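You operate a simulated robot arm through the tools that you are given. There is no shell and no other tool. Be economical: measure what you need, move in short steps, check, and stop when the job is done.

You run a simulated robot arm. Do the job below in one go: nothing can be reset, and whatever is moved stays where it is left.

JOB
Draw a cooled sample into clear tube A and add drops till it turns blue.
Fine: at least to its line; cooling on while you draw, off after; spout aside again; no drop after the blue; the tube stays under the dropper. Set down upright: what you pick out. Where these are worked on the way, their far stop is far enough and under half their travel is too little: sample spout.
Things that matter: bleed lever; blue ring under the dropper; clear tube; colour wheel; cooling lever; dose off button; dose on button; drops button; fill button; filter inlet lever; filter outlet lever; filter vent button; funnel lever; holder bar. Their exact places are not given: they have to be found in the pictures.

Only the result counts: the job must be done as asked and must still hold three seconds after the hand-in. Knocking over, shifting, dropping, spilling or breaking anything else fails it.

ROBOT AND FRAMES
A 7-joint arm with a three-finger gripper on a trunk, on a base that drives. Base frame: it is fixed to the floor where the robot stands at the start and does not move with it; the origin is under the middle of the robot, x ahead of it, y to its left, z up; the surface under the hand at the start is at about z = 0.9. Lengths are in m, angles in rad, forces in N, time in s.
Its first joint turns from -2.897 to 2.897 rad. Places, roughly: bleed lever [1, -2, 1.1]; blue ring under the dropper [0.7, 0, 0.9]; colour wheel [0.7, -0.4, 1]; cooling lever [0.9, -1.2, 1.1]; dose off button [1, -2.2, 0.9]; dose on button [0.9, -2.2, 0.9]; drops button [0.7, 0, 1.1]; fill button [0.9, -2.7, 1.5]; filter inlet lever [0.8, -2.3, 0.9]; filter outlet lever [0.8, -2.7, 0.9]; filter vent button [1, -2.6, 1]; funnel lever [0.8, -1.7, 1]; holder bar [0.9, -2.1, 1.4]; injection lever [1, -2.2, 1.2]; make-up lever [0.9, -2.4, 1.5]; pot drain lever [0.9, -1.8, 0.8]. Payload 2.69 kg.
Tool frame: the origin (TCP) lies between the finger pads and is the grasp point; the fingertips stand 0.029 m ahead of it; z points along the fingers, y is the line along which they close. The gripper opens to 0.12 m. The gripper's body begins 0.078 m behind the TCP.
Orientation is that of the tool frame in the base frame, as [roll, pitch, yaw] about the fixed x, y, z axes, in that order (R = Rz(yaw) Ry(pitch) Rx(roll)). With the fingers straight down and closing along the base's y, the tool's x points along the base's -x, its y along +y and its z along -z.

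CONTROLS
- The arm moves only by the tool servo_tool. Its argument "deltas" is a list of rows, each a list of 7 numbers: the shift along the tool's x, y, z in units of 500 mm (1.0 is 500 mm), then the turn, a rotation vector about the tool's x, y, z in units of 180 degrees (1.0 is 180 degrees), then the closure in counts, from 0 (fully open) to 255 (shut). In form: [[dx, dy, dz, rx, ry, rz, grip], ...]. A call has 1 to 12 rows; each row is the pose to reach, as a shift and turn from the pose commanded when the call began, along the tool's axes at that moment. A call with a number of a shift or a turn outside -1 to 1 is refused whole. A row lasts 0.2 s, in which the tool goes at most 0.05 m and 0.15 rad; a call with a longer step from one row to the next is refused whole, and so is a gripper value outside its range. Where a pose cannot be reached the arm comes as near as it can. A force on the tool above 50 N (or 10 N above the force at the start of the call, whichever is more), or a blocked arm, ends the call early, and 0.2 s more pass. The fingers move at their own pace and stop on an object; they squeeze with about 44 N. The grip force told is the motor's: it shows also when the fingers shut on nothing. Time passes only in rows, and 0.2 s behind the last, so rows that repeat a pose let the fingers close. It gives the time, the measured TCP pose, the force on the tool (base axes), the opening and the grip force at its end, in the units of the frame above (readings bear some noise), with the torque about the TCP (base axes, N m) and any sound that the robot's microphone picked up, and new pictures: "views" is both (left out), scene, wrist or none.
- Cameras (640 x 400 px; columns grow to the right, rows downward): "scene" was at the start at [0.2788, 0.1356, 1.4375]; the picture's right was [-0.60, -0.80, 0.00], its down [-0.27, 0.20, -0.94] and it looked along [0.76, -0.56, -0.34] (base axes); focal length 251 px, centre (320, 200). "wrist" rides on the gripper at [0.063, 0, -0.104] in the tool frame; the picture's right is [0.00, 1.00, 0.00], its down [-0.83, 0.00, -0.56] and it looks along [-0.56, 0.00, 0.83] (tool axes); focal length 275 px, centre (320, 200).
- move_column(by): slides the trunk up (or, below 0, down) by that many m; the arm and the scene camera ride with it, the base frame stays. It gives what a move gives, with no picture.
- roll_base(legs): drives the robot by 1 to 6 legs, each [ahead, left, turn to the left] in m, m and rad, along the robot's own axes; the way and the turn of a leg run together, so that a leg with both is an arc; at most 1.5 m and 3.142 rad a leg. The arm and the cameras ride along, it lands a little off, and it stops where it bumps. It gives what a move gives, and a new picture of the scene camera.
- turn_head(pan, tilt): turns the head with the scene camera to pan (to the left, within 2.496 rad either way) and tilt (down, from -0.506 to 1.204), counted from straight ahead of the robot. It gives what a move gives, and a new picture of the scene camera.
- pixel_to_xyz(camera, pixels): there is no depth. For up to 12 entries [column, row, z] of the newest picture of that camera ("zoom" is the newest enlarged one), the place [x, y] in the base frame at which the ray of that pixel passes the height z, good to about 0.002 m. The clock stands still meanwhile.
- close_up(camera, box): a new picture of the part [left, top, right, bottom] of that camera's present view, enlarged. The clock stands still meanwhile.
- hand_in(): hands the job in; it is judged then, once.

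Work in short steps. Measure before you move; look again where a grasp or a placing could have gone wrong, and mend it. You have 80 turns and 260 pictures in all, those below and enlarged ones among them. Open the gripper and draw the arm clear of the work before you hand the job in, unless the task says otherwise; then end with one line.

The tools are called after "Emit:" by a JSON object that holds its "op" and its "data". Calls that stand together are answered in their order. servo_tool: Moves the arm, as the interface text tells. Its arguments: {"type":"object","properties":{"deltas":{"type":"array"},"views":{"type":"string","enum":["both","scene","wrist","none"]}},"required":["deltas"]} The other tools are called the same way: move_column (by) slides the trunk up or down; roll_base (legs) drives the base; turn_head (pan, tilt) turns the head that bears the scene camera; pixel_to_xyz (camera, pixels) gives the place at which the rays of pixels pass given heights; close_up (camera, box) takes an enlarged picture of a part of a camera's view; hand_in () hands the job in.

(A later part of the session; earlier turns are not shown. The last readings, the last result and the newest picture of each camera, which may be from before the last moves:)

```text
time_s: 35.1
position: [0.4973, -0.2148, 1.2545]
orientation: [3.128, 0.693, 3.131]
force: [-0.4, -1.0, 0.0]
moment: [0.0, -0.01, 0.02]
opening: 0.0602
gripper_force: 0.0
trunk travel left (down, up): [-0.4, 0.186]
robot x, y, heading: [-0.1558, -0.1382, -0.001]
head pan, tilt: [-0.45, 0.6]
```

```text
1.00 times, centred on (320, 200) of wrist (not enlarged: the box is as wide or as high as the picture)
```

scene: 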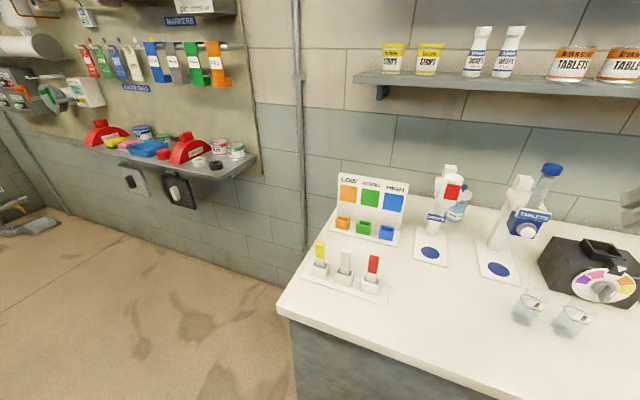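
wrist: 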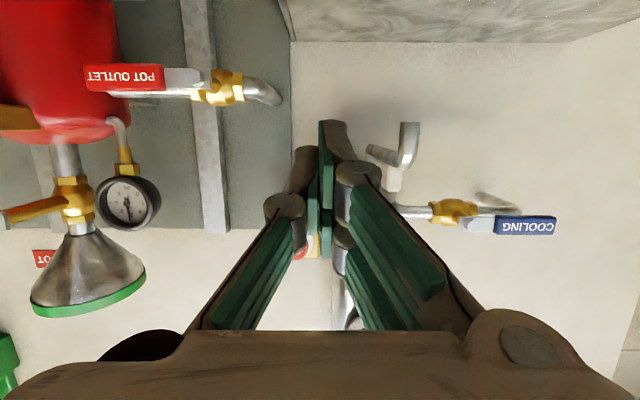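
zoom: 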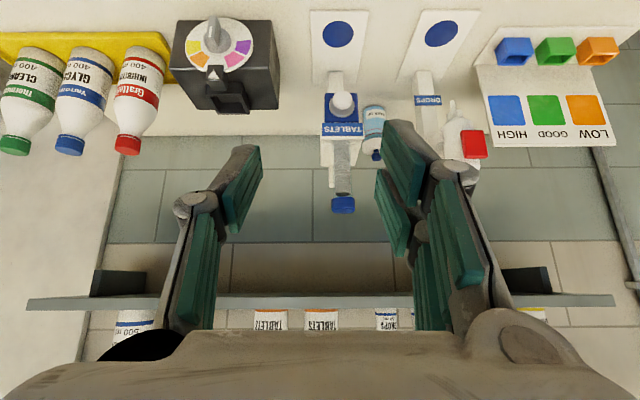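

The picture's direction seems odd after the pan; I check with the known ring at (430,252) and the tube A base at about (527,322).

Emit:
{"op": "pixel_to_xyz", "data": {"camera": "scene", "pixels": [[430, 253, 0.9], [499, 270, 0.9], [527, 318, 0.9], [570, 330, 0.9]]}}

Emit:
{"op": "pixel_to_xyz", "data": {"camera": "wrist", "pixels": [[442, 34, 0.9], [338, 34, 0.9]]}}

Emit:
{"op": "turn_head", "data": {"pan": -0.9, "tilt": 0.6}}

```text
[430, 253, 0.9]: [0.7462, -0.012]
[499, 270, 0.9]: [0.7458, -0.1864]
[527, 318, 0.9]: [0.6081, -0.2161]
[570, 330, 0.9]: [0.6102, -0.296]
```

```text
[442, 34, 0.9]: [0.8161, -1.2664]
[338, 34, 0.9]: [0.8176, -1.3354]
```

```text
time_s: 36.0
position: [0.496, -0.2132, 1.2559]
orientation: [3.129, 0.692, 3.132]
force: [-0.4, 0.3, -0.6]
moment: [0.01, -0.02, -0.02]
opening: 0.0604
gripper_force: 0.2
trunk travel left (down, up): [-0.4, 0.186]
robot x, y, heading: [-0.1564, -0.1397, 0.003]
head pan, tilt: [-0.901, 0.6]
```

scene: 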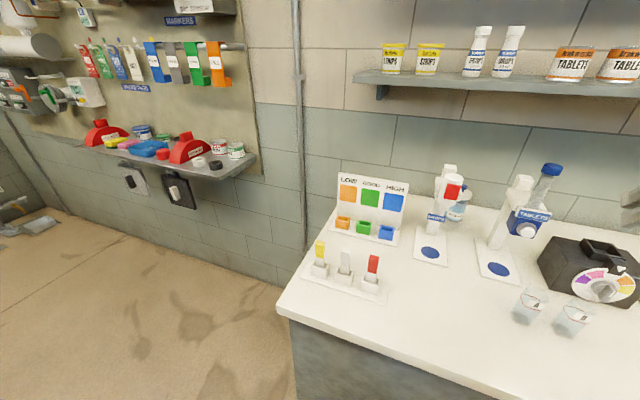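

Measurement agrees with the known ring, so the pixels are trustworthy. I zoom on the tubes.

Emit:
{"op": "close_up", "data": {"camera": "scene", "box": [490, 270, 610, 350]}}

```text
5.00 times, centred on (550, 310) of scene
```

zoom: 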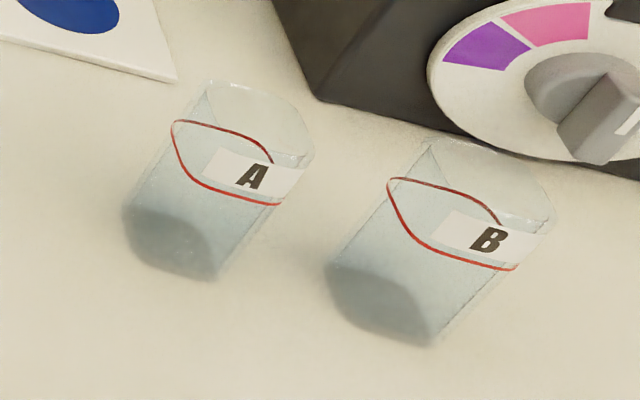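

Emit:
{"op": "pixel_to_xyz", "data": {"camera": "zoom", "pixels": [[172, 238, 0.9], [122, 238, 0.9], [216, 270, 0.9], [250, 128, 0.985], [250, 128, 0.98], [376, 300, 0.9], [328, 272, 0.9]]}}

```text
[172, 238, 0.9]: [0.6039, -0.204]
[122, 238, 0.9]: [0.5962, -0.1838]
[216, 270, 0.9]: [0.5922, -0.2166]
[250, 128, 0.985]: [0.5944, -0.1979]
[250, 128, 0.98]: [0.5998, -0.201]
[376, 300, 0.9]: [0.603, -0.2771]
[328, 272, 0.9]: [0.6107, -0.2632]
```

Tube A confirmed at about (0.601,-0.203), top ≈0.98. I lower the opened gripper to a stand-off in front of it.

Emit:
{"op": "servo_tool", "data": {"deltas": [[0.052, 0.003, 0.065, 0, 0, 0, 127], [0.104, 0.006, 0.129, 0, 0, 0, 127], [0.156, 0.009, 0.194, 0, 0, 0, 127], [0.208, 0.011, 0.258, 0, 0, 0, 127], [0.26, 0.014, 0.323, 0, 0, 0, 127], [0.312, 0.017, 0.387, 0, 0, 0, 127], [0.364, 0.02, 0.452, 0, 0, 0, 127]], "views": "both"}}

```text
time_s: 37.6
position: [0.5387, -0.2103, 0.9771]
orientation: [3.131, 0.691, 3.135]
force: [-1.2, 0.0, 1.3]
moment: [-0.02, 0.0, 0.0]
opening: 0.0602
gripper_force: 0.0
out of reach, approached as far as the arm can: row 5, 6, 7
trunk travel left (down, up): [-0.4, 0.186]
robot x, y, heading: [-0.1616, -0.1381, 0.006]
head pan, tilt: [-0.901, 0.6]
```

scene: 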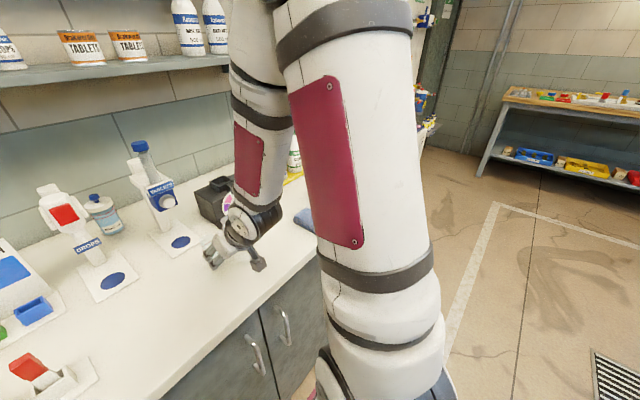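
wrist: 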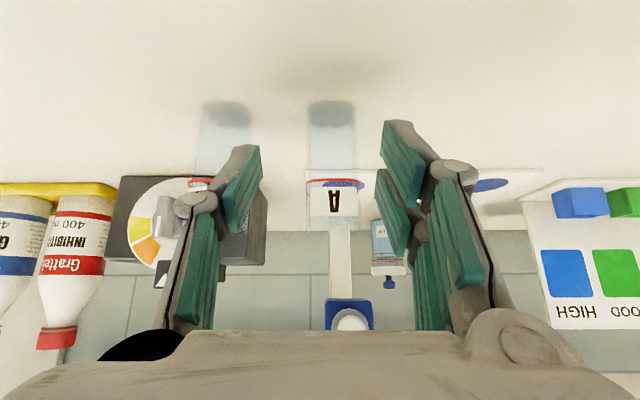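

Gripper stopped at its inner reach; tube A is between the fingers' lines (col 333 vs centre 320). I make a small forward move to learn the commanded reference.

Emit:
{"op": "servo_tool", "data": {"deltas": [[-0.031, 0, 0.026, 0, 0, 0, 127], [-0.062, 0, 0.051, 0, 0, 0, 127], [-0.062, 0, 0.051, 0, 0, 0, 127]], "views": "none"}}

```text
time_s: 38.4
position: [0.5774, -0.2116, 0.9769]
orientation: [3.132, 0.693, 3.13]
force: [0.7, 0.5, 0.3]
moment: [-0.01, -0.02, -0.02]
opening: 0.0604
gripper_force: 0.1
trunk travel left (down, up): [-0.4, 0.186]
robot x, y, heading: [-0.159, -0.1399, 0.003]
head pan, tilt: [-0.901, 0.6]
```

Emit:
{"op": "servo_tool", "data": {"deltas": [[0, 0.017, 0, 0, 0, 0, 127], [-0.009, 0.017, 0.027, 0, 0, 0, 127], [-0.018, 0.017, 0.054, 0, 0, 0, 127], [-0.018, 0.017, 0.054, 0, 0, 0, 127]], "views": "both"}}

Emit:
{"op": "close_up", "data": {"camera": "wrist", "box": [200, 0, 440, 200]}}

```text
time_s: 39.4
position: [0.6018, -0.2028, 0.9615]
orientation: [3.132, 0.694, 3.13]
force: [-0.4, 1.1, 0.2]
moment: [0.0, 0.0, 0.0]
opening: 0.0601
gripper_force: 0.2
trunk travel left (down, up): [-0.4, 0.186]
robot x, y, heading: [-0.1629, -0.1387, 0.006]
head pan, tilt: [-0.901, 0.6]
```

scene: 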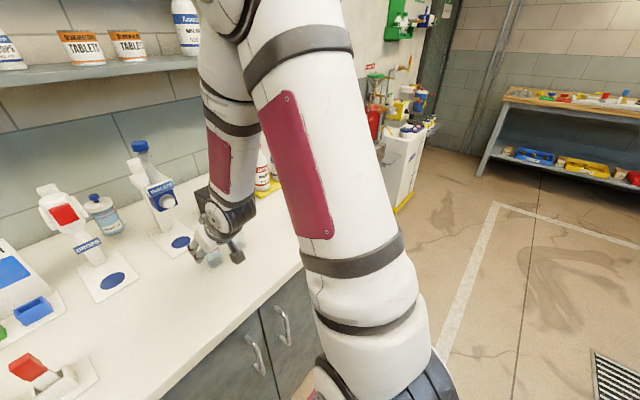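
wrist: 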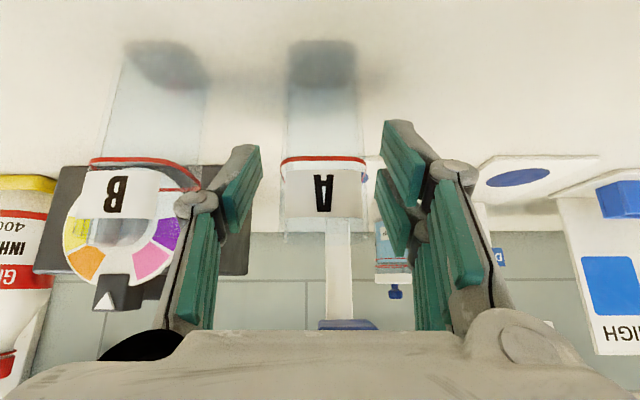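

```text
2.00 times, centred on (320, 100) of wrist
```

zoom: 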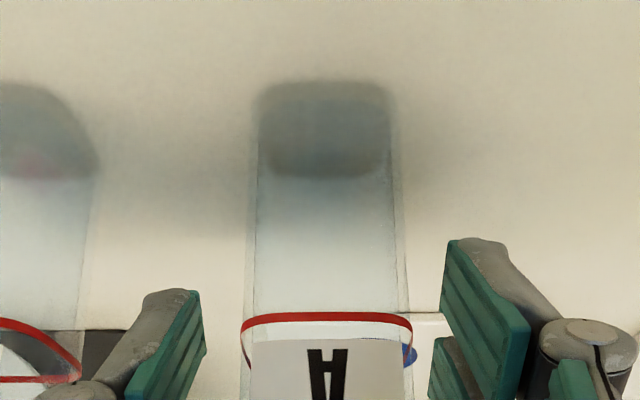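

Tube A is centred between the pads. I close and then lift a little.

Emit:
{"op": "servo_tool", "data": {"deltas": [[0, 0, 0, 0, 0, 0, 255], [0, 0, 0, 0, 0, 0, 255], [0, 0, 0, 0, 0, 0, 255], [-0.026, 0, -0.031, 0, 0, 0, 255], [-0.077, 0, -0.092, 0, 0, 0, 255], [-0.128, 0, -0.154, 0, 0, 0, 255]], "views": "both"}}

```text
time_s: 40.8
position: [0.6033, -0.2043, 1.0613]
orientation: [3.132, 0.691, 3.127]
force: [0.5, 0.2, -0.9]
moment: [0.03, 0.0, 0.0]
opening: 0.0329
gripper_force: 44.3
trunk travel left (down, up): [-0.4, 0.186]
robot x, y, heading: [-0.1585, -0.139, 0.004]
head pan, tilt: [-0.901, 0.6]
```

scene: 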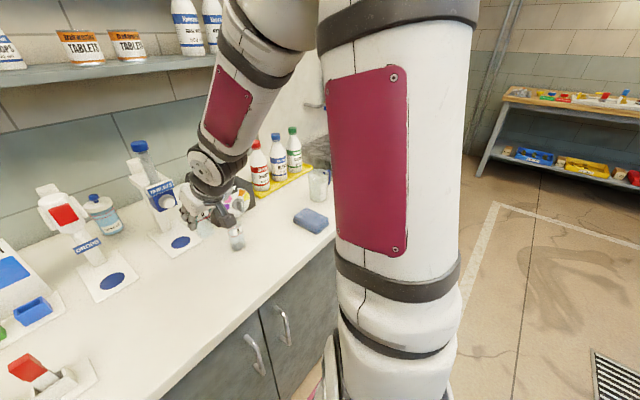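
wrist: 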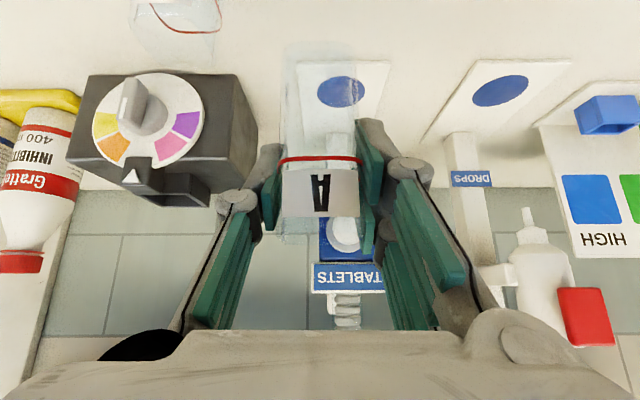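

Tube A is held (33 mm). I lift it to travel height and drive to the cooler.

Emit:
{"op": "servo_tool", "data": {"deltas": [[-0.039, 0, -0.066, 0, 0, 0, 255], [-0.078, 0, -0.132, 0, 0, 0, 255], [-0.118, 0, -0.199, 0, 0, 0, 255], [-0.157, 0, -0.265, 0, 0, 0, 255], [-0.196, 0, -0.331, 0, 0, 0, 255]], "views": "none"}}

Emit:
{"op": "roll_base", "data": {"legs": [[0, -1.09, 0], [0.12, 0, 0]]}}

Emit:
{"op": "turn_head", "data": {"pan": -0.1, "tilt": 0.5}}

```text
time_s: 42.0
position: [0.5731, -0.2065, 1.2505]
orientation: [3.134, 0.694, 3.132]
force: [-0.7, -0.1, -1.1]
moment: [0.02, -0.04, -0.06]
opening: 0.0328
gripper_force: 44.5
trunk travel left (down, up): [-0.4, 0.186]
robot x, y, heading: [-0.1595, -0.1421, 0.006]
head pan, tilt: [-0.901, 0.6]
```

```text
time_s: 48.5
position: [0.6923, -1.3065, 1.2496]
orientation: [3.131, 0.692, 3.124]
force: [-0.4, -0.4, -1.4]
moment: [-0.01, 0.0, -0.04]
opening: 0.0331
gripper_force: 44.1
trunk travel left (down, up): [-0.4, 0.186]
robot x, y, heading: [-0.0359, -1.2339, -0.005]
head pan, tilt: [-0.901, 0.6]
```

scene: 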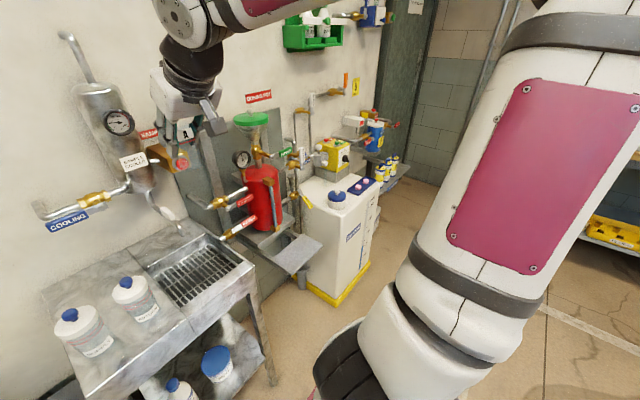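

```text
time_s: 49.6
position: [0.6935, -1.3063, 1.2509]
orientation: [3.131, 0.691, 3.124]
force: [-0.4, -0.5, -0.5]
moment: [-0.01, -0.01, 0.0]
opening: 0.0328
gripper_force: 44.6
trunk travel left (down, up): [-0.4, 0.186]
robot x, y, heading: [-0.0388, -1.2355, -0.003]
head pan, tilt: [-0.099, 0.499]
```

scene: 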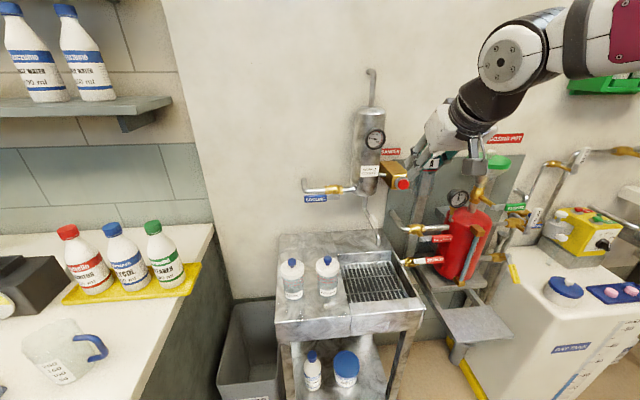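

I re-measure spout tip and grate from here.

Emit:
{"op": "close_up", "data": {"camera": "scene", "box": [270, 180, 450, 320]}}

```text
2.86 times, centred on (360, 250) of scene
```

zoom: 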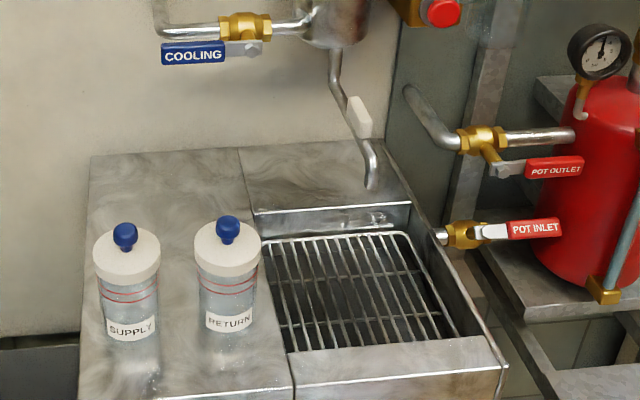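

Emit:
{"op": "pixel_to_xyz", "data": {"camera": "zoom", "pixels": [[372, 188, 0.957], [403, 233, 0.8], [268, 242, 0.8], [458, 337, 0.8], [295, 350, 0.8], [412, 205, 0.845], [500, 365, 0.845], [290, 390, 0.845]]}}

```text
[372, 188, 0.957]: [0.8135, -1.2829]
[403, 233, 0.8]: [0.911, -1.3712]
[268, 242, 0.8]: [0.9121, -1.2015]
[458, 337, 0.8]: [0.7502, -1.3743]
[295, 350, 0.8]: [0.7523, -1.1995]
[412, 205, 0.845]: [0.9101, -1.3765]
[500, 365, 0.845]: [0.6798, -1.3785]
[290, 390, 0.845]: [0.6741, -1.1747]
```

Grate is at x 0.75–0.91, y -1.37…-1.20, z≈0.80; tip (0.816,-1.283). I lower the tube in front of the spout to z 0.92, y -1.283.

Emit:
{"op": "servo_tool", "data": {"deltas": [[0.049, 0.006, 0.066, 0, 0, 0, 255], [0.099, 0.012, 0.132, 0, 0, 0, 255], [0.148, 0.018, 0.199, 0, 0, 0, 255], [0.197, 0.024, 0.265, 0, 0, 0, 255], [0.247, 0.03, 0.331, 0, 0, 0, 255], [0.296, 0.035, 0.397, 0, 0, 0, 255], [0.346, 0.041, 0.464, 0, 0, 0, 255], [0.395, 0.047, 0.53, 0, 0, 0, 255]], "views": "both"}}

```text
time_s: 51.4
position: [0.7101, -1.2823, 0.9203]
orientation: [3.135, 0.694, 3.122]
force: [-1.3, 2.2, 0.0]
moment: [-0.14, 0.06, -0.11]
opening: 0.0328
gripper_force: 44.1
trunk travel left (down, up): [-0.4, 0.186]
robot x, y, heading: [-0.0372, -1.2338, -0.007]
head pan, tilt: [-0.099, 0.499]
```

scene: 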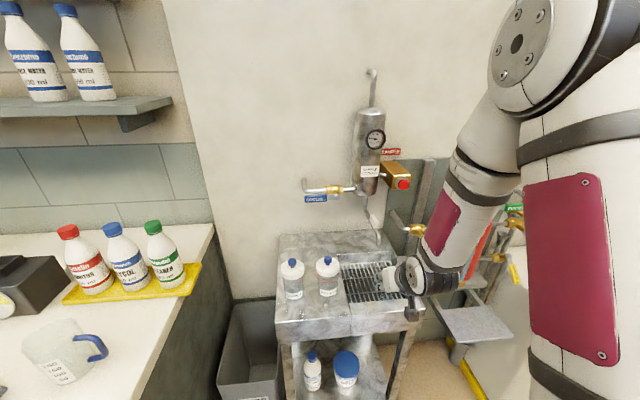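
wrist: 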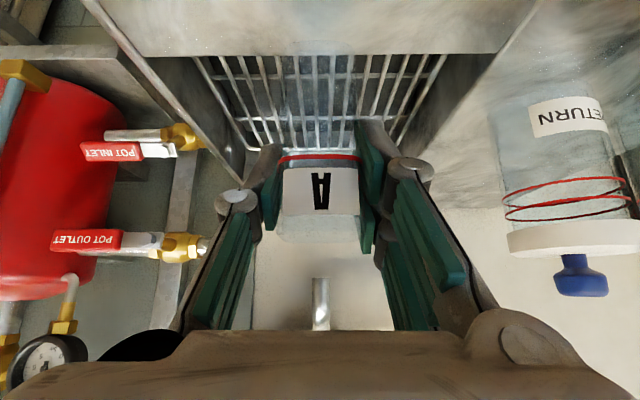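

Tube (col 320) and spout tip (col 320) line up. I move it in under the tip and lower it close to the grate.

Emit:
{"op": "servo_tool", "data": {"deltas": [[-0.054, 0.002, 0.046, 0, 0, 0, 255], [-0.107, 0.003, 0.092, 0, 0, 0, 255], [-0.161, 0.005, 0.138, 0, 0, 0, 255], [-0.161, 0.005, 0.138, 0, 0, 0, 255], [-0.13, 0.005, 0.176, 0, 0, 0, 255], [-0.097, 0.005, 0.216, 0, 0, 0, 255]], "views": "both"}}

Emit:
{"op": "close_up", "data": {"camera": "scene", "box": [320, 200, 440, 320]}}

```text
time_s: 52.8
position: [0.8168, -1.2802, 0.8699]
orientation: [3.132, 0.694, 3.123]
force: [0.2, 0.1, -0.3]
moment: [0.01, 0.02, 0.02]
opening: 0.0328
gripper_force: 44.0
trunk travel left (down, up): [-0.4, 0.186]
robot x, y, heading: [-0.0387, -1.2333, -0.002]
head pan, tilt: [-0.099, 0.499]
```

scene: 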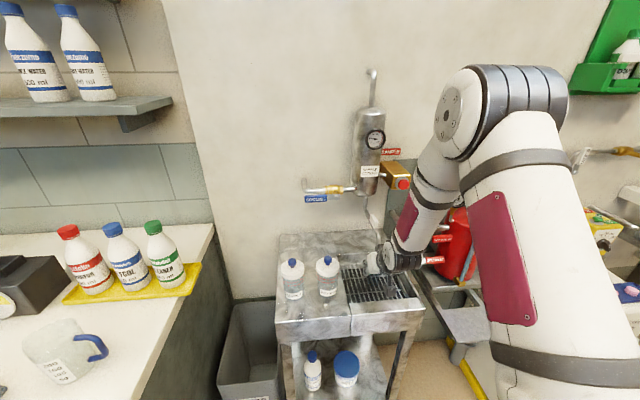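
wrist: 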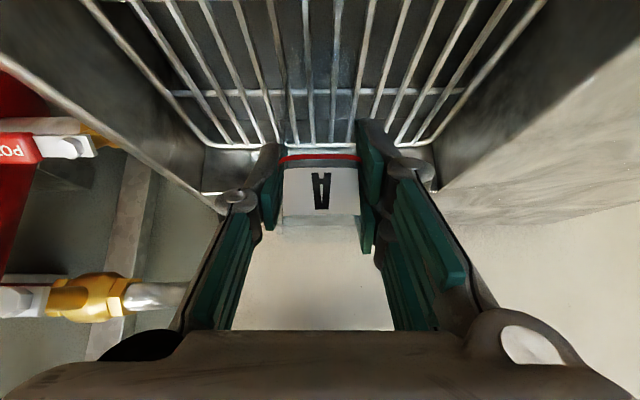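

```text
3.33 times, centred on (380, 260) of scene
```

zoom: 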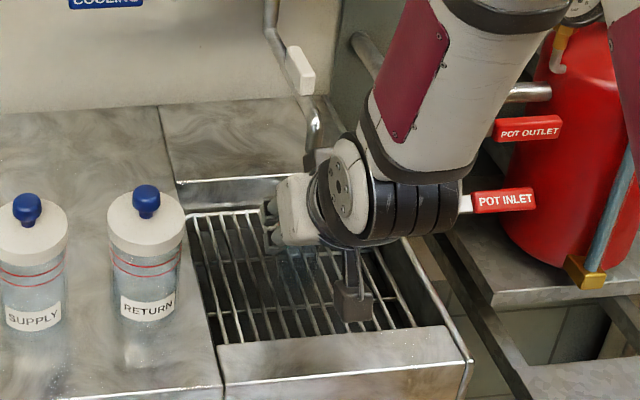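

I lower in 2 mm steps to feel the grate.

Emit:
{"op": "servo_tool", "data": {"deltas": [[0.0026, -0.004, 0.0031, 0, 0, 0, 255], [0.0051, -0.004, 0.0062, 0, 0, 0, 255], [0.0077, -0.004, 0.0092, 0, 0, 0, 255], [0.0102, -0.004, 0.0123, 0, 0, 0, 255]], "views": "none"}}

```text
time_s: 53.8
position: [0.8181, -1.2812, 0.8616]
orientation: [3.134, 0.699, 3.123]
force: [-7.2, -1.9, 26.8]
moment: [0.15, 0.59, 0.09]
opening: 0.0327
gripper_force: 44.2
trunk travel left (down, up): [-0.4, 0.186]
robot x, y, heading: [-0.0406, -1.2321, -0.001]
head pan, tilt: [-0.099, 0.499]
```

Contact at 27 N: the tube stands on the grate. I open and withdraw straight back, then up.

Emit:
{"op": "servo_tool", "data": {"deltas": [[-0.002, 0, -0.0023, 0, 0, 0, 255], [-0.002, 0, -0.0023, 0, 0, 0, 127], [-0.002, 0, -0.0023, 0, 0, 0, 127], [0.045, 0, -0.05, 0, 0, 0, 127], [0.09, 0, -0.095, 0, 0, 0, 127], [0.14, 0, -0.144, 0, 0, 0, 127], [0.085, 0, -0.22, 0, 0, 0, 255], [0.03, 0, -0.295, 0, 0, 0, 255], [-0.025, 0, -0.371, 0, 0, 0, 255]], "views": "both"}}

Emit:
{"op": "close_up", "data": {"camera": "scene", "box": [320, 200, 440, 320]}}

Emit:
{"op": "close_up", "data": {"camera": "wrist", "box": [220, 0, 420, 160]}}

```text
time_s: 55.8
position: [0.7082, -1.2804, 1.0092]
orientation: [3.131, 0.692, 3.123]
force: [0.3, -0.2, 0.2]
moment: [0.03, -0.02, 0.03]
opening: 0.0002
gripper_force: 28.0
trunk travel left (down, up): [-0.4, 0.186]
robot x, y, heading: [-0.038, -1.2335, -0.004]
head pan, tilt: [-0.099, 0.499]
```

scene: 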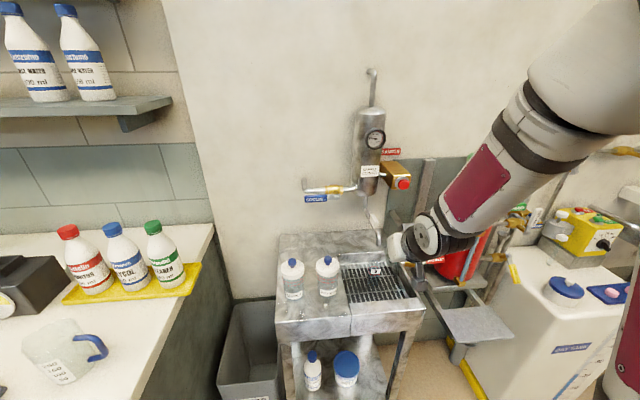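
wrist: 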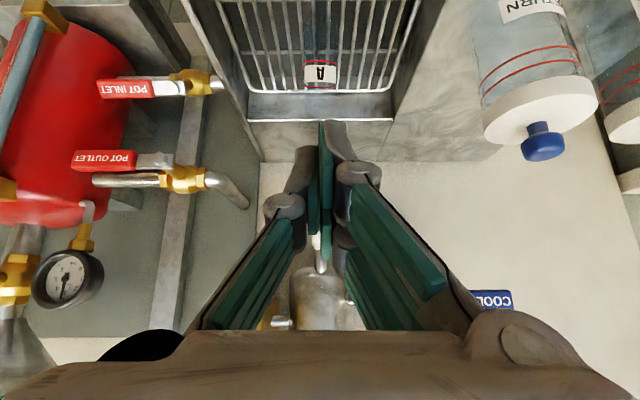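

```text
3.33 times, centred on (380, 260) of scene
```

zoom: 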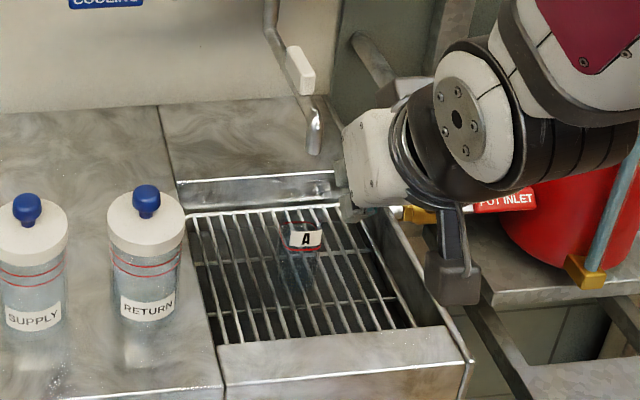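

```text
2.50 times, centred on (320, 80) of wrist
```

zoom: 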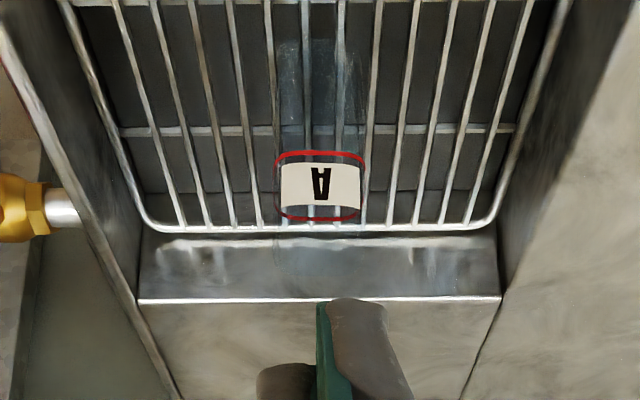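

Tube A stands upright under the spout. Next the sample button: I go to a stand-off before it.

Emit:
{"op": "servo_tool", "data": {"deltas": [[-0.04, -0.06, -0.03, 0, -0.035, 0, 255], [-0.1, -0.12, -0.05, 0, -0.07, 0, 255], [-0.17, -0.186, -0.06, 0, -0.105, 0, 255], [-0.23, -0.186, -0.061, 0, -0.14, 0, 255], [-0.29, -0.186, -0.061, 0, -0.1744, 0, 255], [-0.29, -0.186, -0.061, 0, -0.1744, 0, 255]], "views": "both"}}

Emit:
{"op": "close_up", "data": {"camera": "scene", "box": [350, 150, 450, 300]}}

```text
time_s: 57.2
position: [0.7986, -1.3744, 1.1262]
orientation: [3.117, 1.243, 3.106]
force: [0.7, 0.1, 0.2]
moment: [-0.05, -0.02, 0.01]
opening: 0.0
gripper_force: 28.6
trunk travel left (down, up): [-0.4, 0.186]
robot x, y, heading: [-0.0386, -1.2317, -0.008]
head pan, tilt: [-0.099, 0.499]
```

scene: 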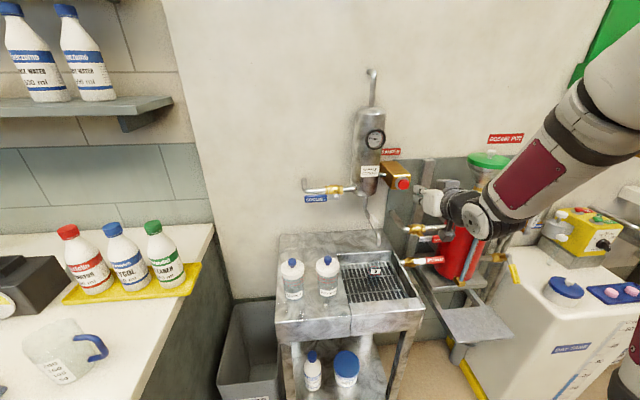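
wrist: 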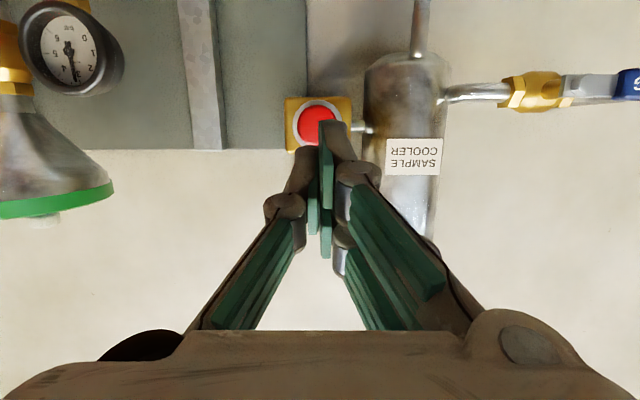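

```text
2.67 times, centred on (400, 225) of scene
```

zoom: 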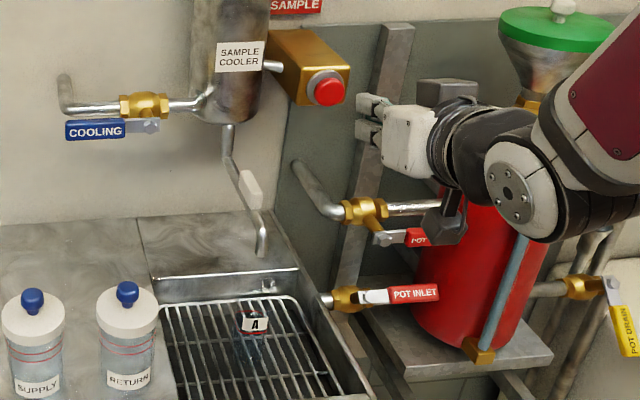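

The button is at (317,125) in the wrist view, straight ahead of the tips. I advance and press in small steps, watching the spout in the scene camera.

Emit:
{"op": "servo_tool", "data": {"deltas": [[-0.009, 0, 0.07, 0, 0, 0, 255], [-0.017, 0, 0.14, 0, 0, 0, 255], [-0.02, 0, 0.15, 0, 0, 0, 255], [-0.023, 0, 0.159, 0, 0, 0, 255], [-0.026, 0, 0.168, 0, 0, 0, 255]], "views": "both"}}

Emit:
{"op": "close_up", "data": {"camera": "scene", "box": [350, 150, 450, 300]}}

```text
time_s: 58.4
position: [0.8831, -1.3762, 1.1123]
orientation: [3.119, 1.24, 3.108]
force: [-1.2, -0.1, 0.4]
moment: [-0.03, 0.01, 0.01]
opening: 0.0
gripper_force: 28.3
trunk travel left (down, up): [-0.4, 0.186]
robot x, y, heading: [-0.0376, -1.231, -0.002]
head pan, tilt: [-0.099, 0.499]
```

scene: 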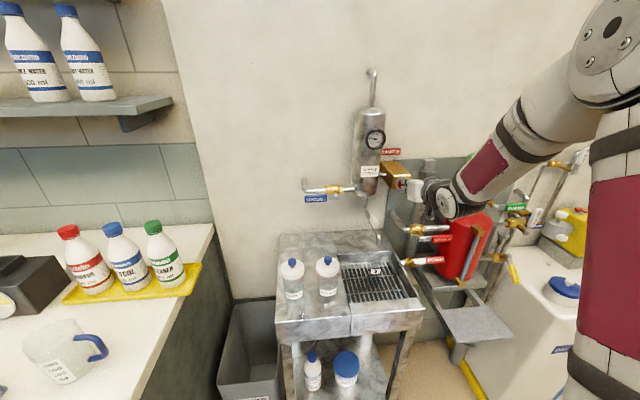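
wrist: 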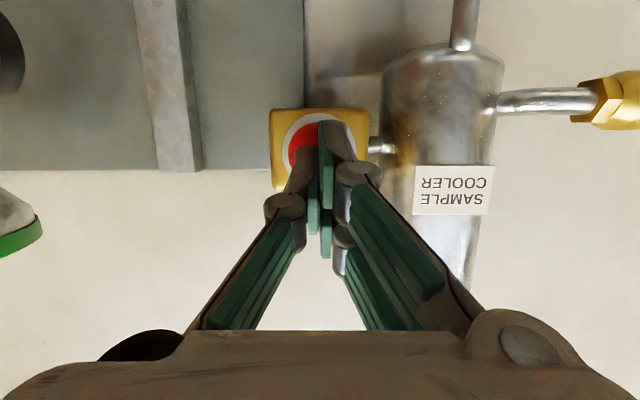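

```text
2.67 times, centred on (400, 225) of scene
```

zoom: 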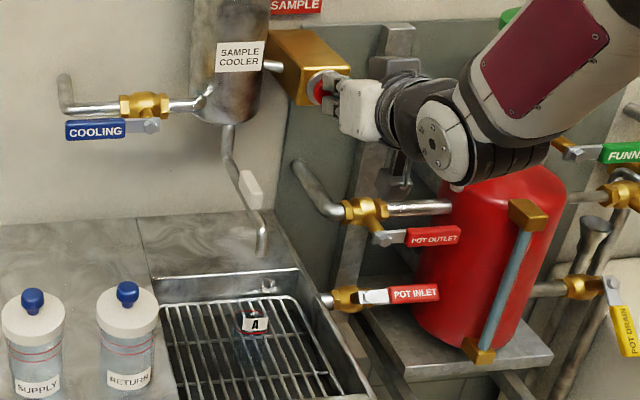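

No contact yet at tip x≈0.911; button centre is ~6 mm further to -y. I shift and press on in 4 mm steps.

Emit:
{"op": "servo_tool", "data": {"deltas": [[-0.0026, -0.012, 0.0076, 0, 0, 0, 255], [-0.0052, -0.012, 0.0152, 0, 0, 0, 255], [-0.0078, -0.012, 0.0228, 0, 0, 0, 255]], "views": "wrist"}}

Emit:
{"op": "close_up", "data": {"camera": "scene", "box": [350, 150, 450, 300]}}

```text
time_s: 59.2
position: [0.8912, -1.382, 1.1111]
orientation: [3.121, 1.24, 3.108]
force: [-30.0, 5.3, 4.5]
moment: [-0.09, -0.28, 0.22]
opening: 0.0
gripper_force: 28.1
trunk travel left (down, up): [-0.4, 0.186]
robot x, y, heading: [-0.0389, -1.2344, -0.007]
head pan, tilt: [-0.099, 0.499]
heard: click
```

wrist: 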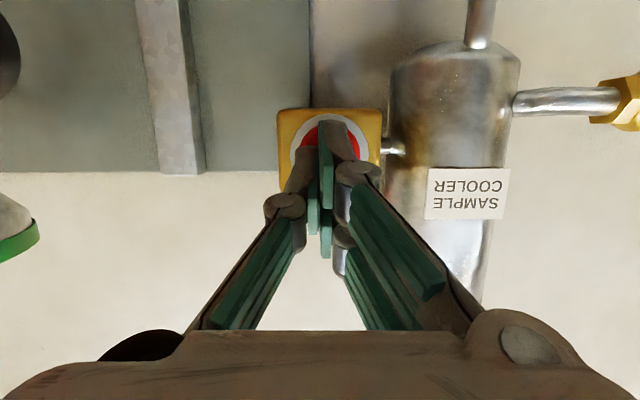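

```text
2.67 times, centred on (400, 225) of scene
```

zoom: 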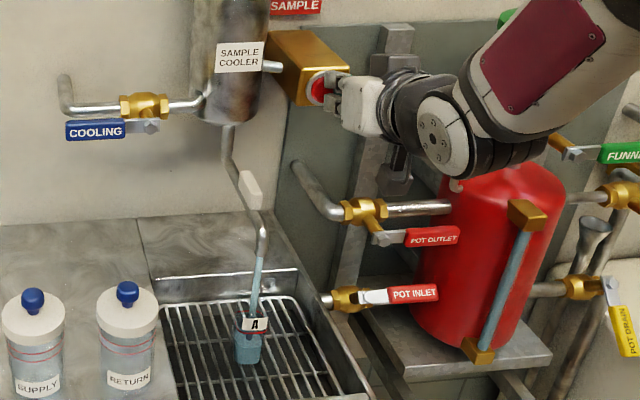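

It clicked and water flows into the tube. I check the level closely before holding longer.

Emit:
{"op": "close_up", "data": {"camera": "scene", "box": [424, 255, 464, 305]}}

Emit:
{"op": "close_up", "data": {"camera": "scene", "box": [350, 255, 398, 295]}}

```text
8.00 times, centred on (444, 280) of scene
```

zoom: 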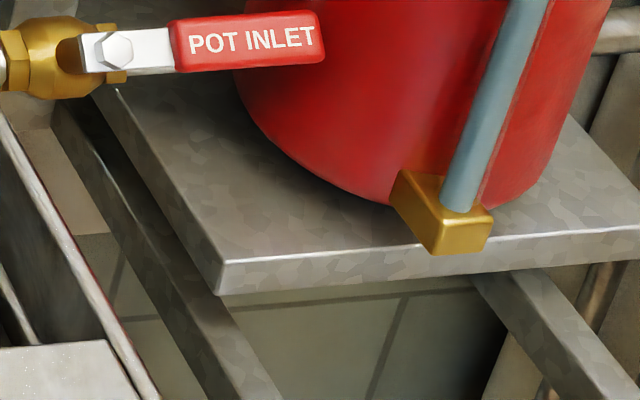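

```text
10.00 times, centred on (374, 275) of scene
```

zoom: 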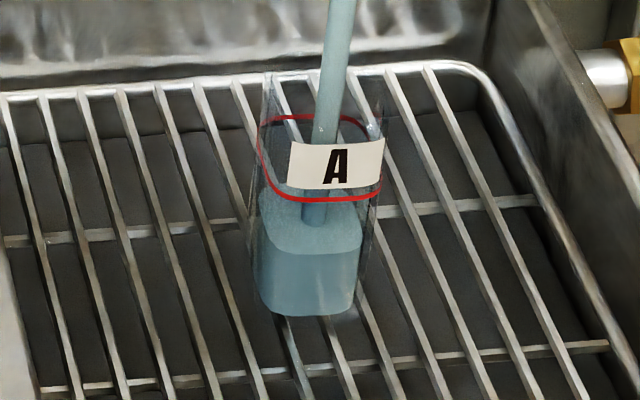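

Level is at roughly 57% of the line after about half a second. I release the button now to see whether the flow stops.

Emit:
{"op": "servo_tool", "data": {"deltas": [[0.009, 0, -0.035, 0, 0, 0, 255]], "views": "none"}}

Emit:
{"op": "close_up", "data": {"camera": "scene", "box": [350, 255, 398, 295]}}

```text
time_s: 59.6
position: [0.8762, -1.3818, 1.1122]
orientation: [3.115, 1.242, 3.105]
force: [-0.3, -0.2, -0.4]
moment: [-0.02, -0.02, 0.06]
opening: 0.0
gripper_force: 28.4
trunk travel left (down, up): [-0.4, 0.186]
robot x, y, heading: [-0.0369, -1.2337, -0.005]
head pan, tilt: [-0.099, 0.499]
```

```text
10.00 times, centred on (374, 275) of scene
```

zoom: 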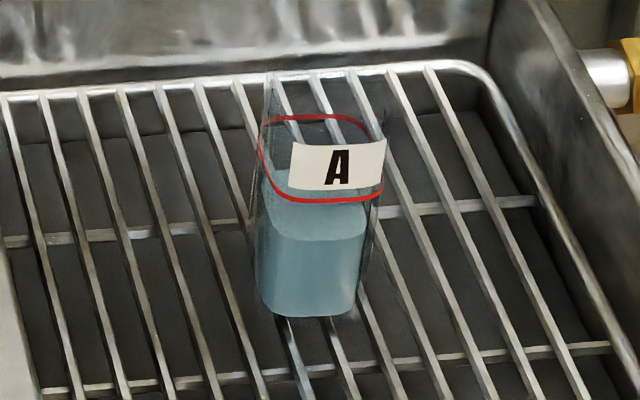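

Flow stopped on release: a momentary button; level ≈67% of the line. I press again for one short row.

Emit:
{"op": "servo_tool", "data": {"deltas": [[-0.0095, 0, 0.036, 0, 0, 0, 255]], "views": "none"}}

Emit:
{"op": "close_up", "data": {"camera": "scene", "box": [350, 255, 398, 295]}}

```text
time_s: 60.0
position: [0.8932, -1.3808, 1.1122]
orientation: [3.121, 1.241, 3.11]
force: [-32.8, 4.0, 8.6]
moment: [-0.03, -0.38, 0.23]
opening: 0.0002
gripper_force: 28.5
trunk travel left (down, up): [-0.4, 0.186]
robot x, y, heading: [-0.042, -1.2341, -0.001]
head pan, tilt: [-0.099, 0.499]
heard: click
```

```text
10.00 times, centred on (374, 275) of scene
```

zoom: 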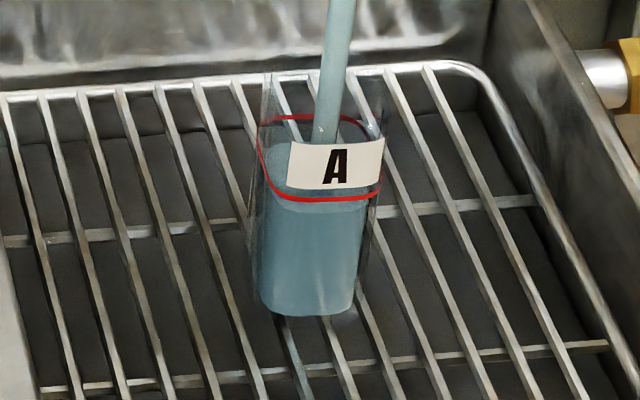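

Level is just under the line; releasing adds a bit. I release and look.

Emit:
{"op": "servo_tool", "data": {"deltas": [[0.009, 0, -0.035, 0, 0, 0, 255]], "views": "none"}}

Emit:
{"op": "close_up", "data": {"camera": "scene", "box": [358, 259, 388, 289]}}

```text
time_s: 60.4
position: [0.878, -1.3808, 1.1122]
orientation: [3.116, 1.241, 3.108]
force: [-0.1, -0.3, -0.4]
moment: [0.0, -0.02, 0.0]
opening: 0.0
gripper_force: 28.9
trunk travel left (down, up): [-0.4, 0.186]
robot x, y, heading: [-0.0386, -1.2321, -0.003]
head pan, tilt: [-0.099, 0.499]
```

```text
13.33 times, centred on (373, 274) of scene
```

zoom: 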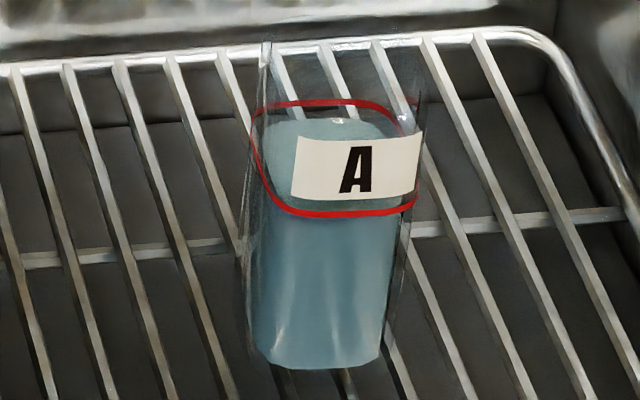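

The level is about at the line, perhaps a hair below. I give a short tap (in and out in one call).

Emit:
{"op": "servo_tool", "data": {"deltas": [[-0.0088, 0, 0.034, 0, 0, 0, 255], [0, 0, 0, 0, 0, 0, 255]], "views": "none"}}

Emit:
{"op": "close_up", "data": {"camera": "scene", "box": [358, 259, 388, 289]}}

```text
time_s: 61.0
position: [0.8784, -1.3817, 1.1127]
orientation: [3.117, 1.24, 3.107]
force: [0.0, 0.3, -0.5]
moment: [-0.01, 0.02, -0.01]
opening: 0.0003
gripper_force: 28.2
trunk travel left (down, up): [-0.4, 0.186]
robot x, y, heading: [-0.0359, -1.2325, -0.003]
head pan, tilt: [-0.099, 0.499]
heard: click
```

```text
13.33 times, centred on (373, 274) of scene
```

zoom: 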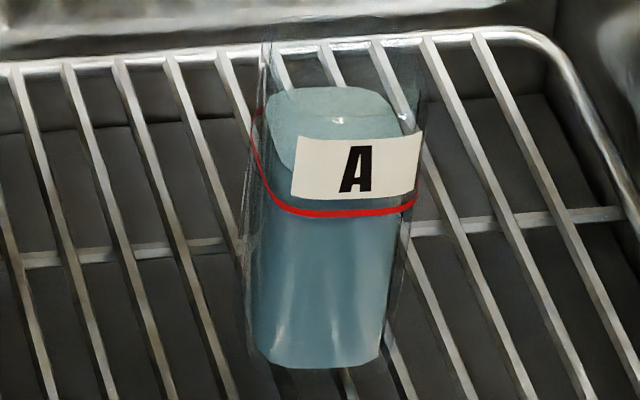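

The surface is now above the line all round and the flow is off. Now the spout aside: I back off and go left of it.

Emit:
{"op": "servo_tool", "data": {"deltas": [[0.026, 0, -0.076, 0, 0, 0, 255], [0.052, 0, -0.152, 0, 0, 0, 255], [0.078, 0, -0.227, 0, 0, 0, 255], [0.131, 0.07, -0.209, 0, 0, 0, 255], [0.185, 0.137, -0.19, 0, 0, 0, 255], [0.239, 0.206, -0.172, 0, 0, 0, 255], [0.292, 0.274, -0.154, 0, 0, 0, 255], [0.292, 0.274, -0.154, 0, 0, 0, 255]], "views": "both"}}

```text
time_s: 62.8
position: [0.7573, -1.2411, 0.9953]
orientation: [3.119, 1.242, 3.11]
force: [-0.8, 0.2, -0.1]
moment: [0.0, 0.0, 0.02]
opening: 0.0
gripper_force: 27.8
trunk travel left (down, up): [-0.4, 0.186]
robot x, y, heading: [-0.037, -1.2337, -0.003]
head pan, tilt: [-0.099, 0.499]
```

scene: 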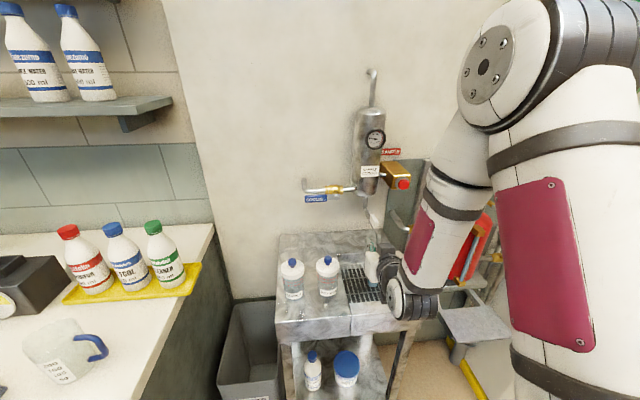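
wrist: 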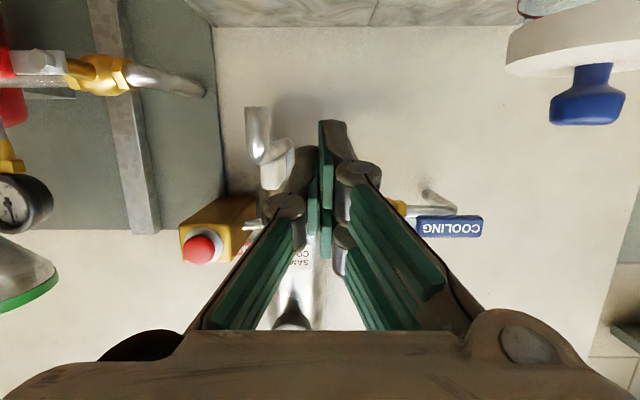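

The spout tip is right of the fingers (col 258 vs 322). I advance beside it and push it right until its aside stop.

Emit:
{"op": "servo_tool", "data": {"deltas": [[-0.02, 0.003, 0.057, 0, 0, 0, 255], [-0.04, 0.006, 0.114, 0, 0, 0, 255], [-0.0585, 0.008, 0.17, 0, 0, 0, 255], [-0.0585, -0.05, 0.17, 0, 0, 0, 255], [-0.0585, -0.11, 0.17, 0, 0, 0, 255], [-0.0585, -0.16, 0.17, 0, 0, 0, 255], [-0.0585, -0.2, 0.17, 0, 0, 0, 255], [-0.0585, -0.23, 0.17, 0, 0, 0, 255], [-0.0585, -0.246, 0.17, 0, 0, 0, 255]], "views": "both"}}

Emit:
{"op": "close_up", "data": {"camera": "scene", "box": [340, 180, 440, 300]}}

```text
time_s: 64.9
position: [0.8459, -1.3527, 0.9989]
orientation: [3.107, 1.236, 3.127]
force: [-14.6, 8.0, 5.2]
moment: [-0.04, -0.17, 0.07]
opening: 0.0002
gripper_force: 28.7
trunk travel left (down, up): [-0.4, 0.186]
robot x, y, heading: [-0.0409, -1.2335, 0.004]
head pan, tilt: [-0.099, 0.499]
stopped in row 9: the force on the tool passed its limit at 52 N (the readings are from after the stop); the commanded pose is now the measured one
```

scene: 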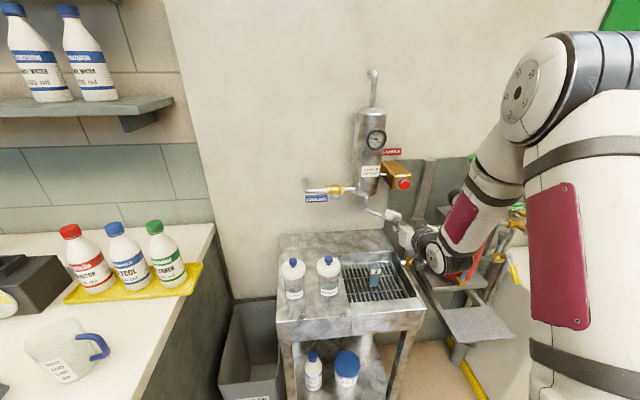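
wrist: 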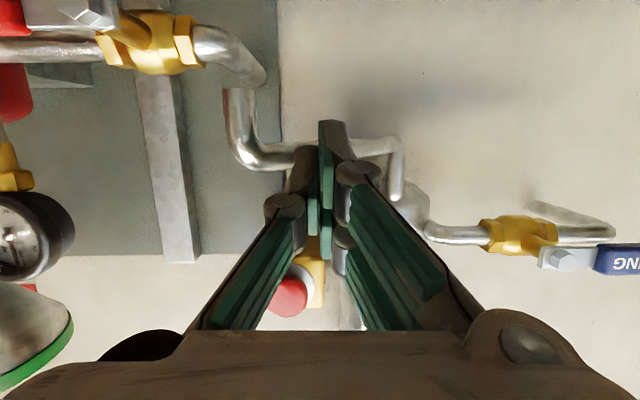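

```text
3.33 times, centred on (390, 240) of scene
```

zoom: 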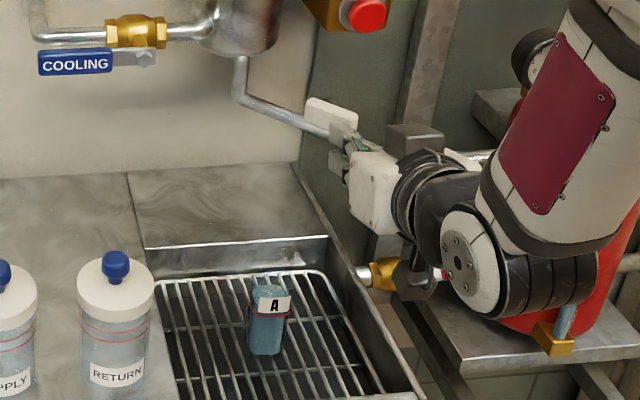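

Spout is back at its aside stop. For the cooling lever I must pass above the bottles, so I measure the RETURN and SUPPLY bottle tops and the handle.

Emit:
{"op": "pixel_to_xyz", "data": {"camera": "scene", "pixels": [[328, 296, 0.845], [328, 256, 0.97], [328, 256, 0.99], [328, 256, 1.01], [294, 298, 0.845], [292, 258, 0.99], [317, 199, 1.069], [350, 192, 1.069]]}}

Emit:
{"op": "close_up", "data": {"camera": "scene", "box": [270, 150, 390, 310]}}

```text
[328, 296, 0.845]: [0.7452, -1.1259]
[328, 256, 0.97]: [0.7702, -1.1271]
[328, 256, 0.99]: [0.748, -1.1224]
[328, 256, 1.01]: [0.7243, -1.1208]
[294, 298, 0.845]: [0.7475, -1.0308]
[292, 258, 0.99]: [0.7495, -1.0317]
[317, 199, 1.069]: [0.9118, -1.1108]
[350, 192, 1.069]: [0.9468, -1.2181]
```

```text
2.50 times, centred on (330, 230) of scene
```

zoom: 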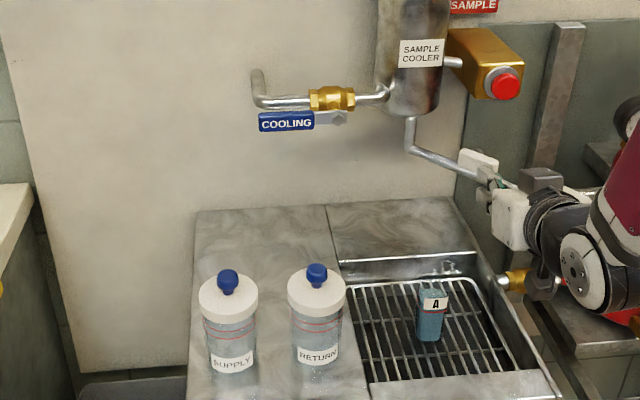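

Bottle tops reach about z 0.985 at x≈0.75, the handle lies at y≈-1.11, z≈1.065. I leave the spout and go over, with a steeper tool, to a stand-off before the handle.

Emit:
{"op": "servo_tool", "data": {"deltas": [[0, 0.024, 0, 0, 0, 0, 255], [0.022, 0.024, -0.063, 0, 0, 0, 255], [0.044, 0.024, -0.126, 0, 0, 0, 255], [0.066, 0.024, -0.189, 0, 0, 0, 255], [-0.01, 0.024, -0.215, 0, 0.03, 0, 255], [-0.085, 0.024, -0.242, 0, 0.06, 0, 255], [-0.161, 0.024, -0.268, 0, 0.091, 0, 255], [-0.164, 0.116, -0.26, 0, 0.091, 0, 255], [-0.166, 0.208, -0.253, 0, 0.091, 0, 255], [-0.168, 0.3, -0.245, 0, 0.091, 0, 255], [-0.171, 0.393, -0.238, 0, 0.091, 0, 255], [-0.174, 0.485, -0.23, 0, 0.091, 0, 255]], "views": "both"}}

```text
time_s: 67.5
position: [0.7649, -1.1157, 1.1224]
orientation: [3.124, 0.953, 3.138]
force: [-0.3, 0.3, -0.4]
moment: [0.04, 0.02, 0.05]
opening: 0.0
gripper_force: 28.2
trunk travel left (down, up): [-0.4, 0.186]
robot x, y, heading: [-0.0377, -1.235, -0.008]
head pan, tilt: [-0.099, 0.499]
```

scene: 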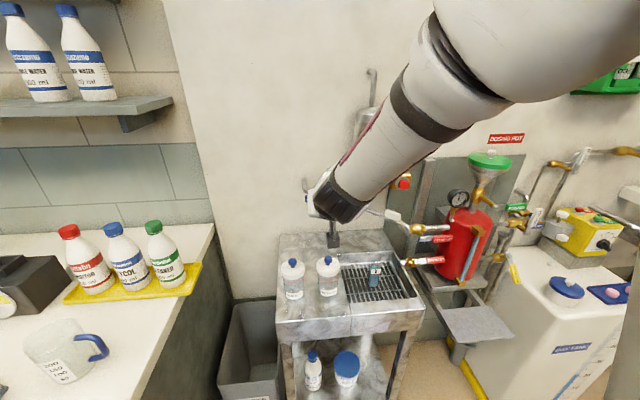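
wrist: 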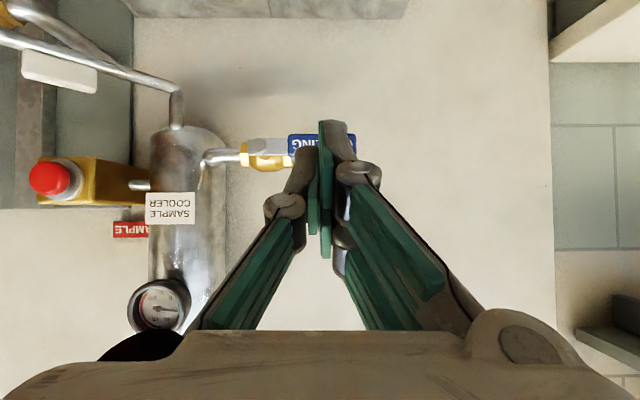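

The finger (col 330) lines up with the handle (cols 288–357). I dip and slide in below the handle.

Emit:
{"op": "servo_tool", "data": {"deltas": [[0.038, 0.004, 0.076, 0, 0, 0, 255], [0.076, 0.008, 0.152, 0, 0, 0, 255], [0.089, 0.008, 0.21, 0, 0, 0, 255], [0.042, 0.008, 0.276, 0, 0, 0, 255], [-0.004, 0.008, 0.341, 0, 0, 0, 255], [-0.004, 0.008, 0.341, 0, 0, 0, 255]], "views": "both"}}

```text
time_s: 68.9
position: [0.9045, -1.105, 1.0254]
orientation: [3.123, 0.952, 3.139]
force: [0.1, 0.3, -0.2]
moment: [0.0, 0.0, -0.01]
opening: 0.0002
gripper_force: 28.1
trunk travel left (down, up): [-0.4, 0.186]
robot x, y, heading: [-0.0371, -1.231, 0.002]
head pan, tilt: [-0.099, 0.499]
```

scene: 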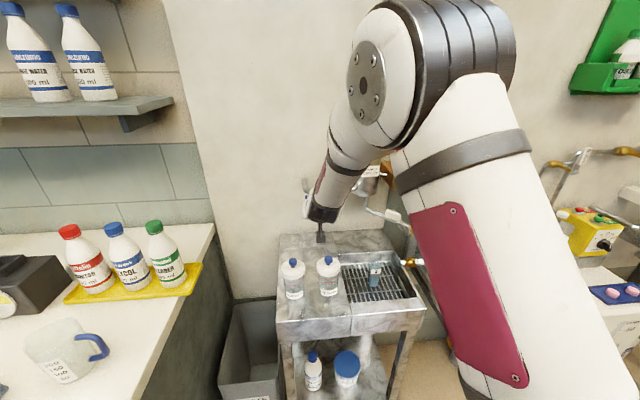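
wrist: 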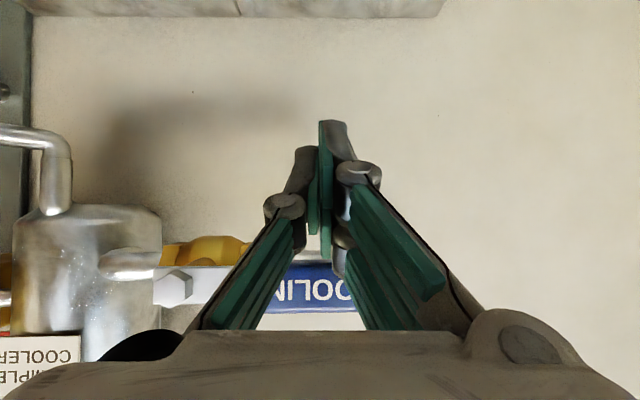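

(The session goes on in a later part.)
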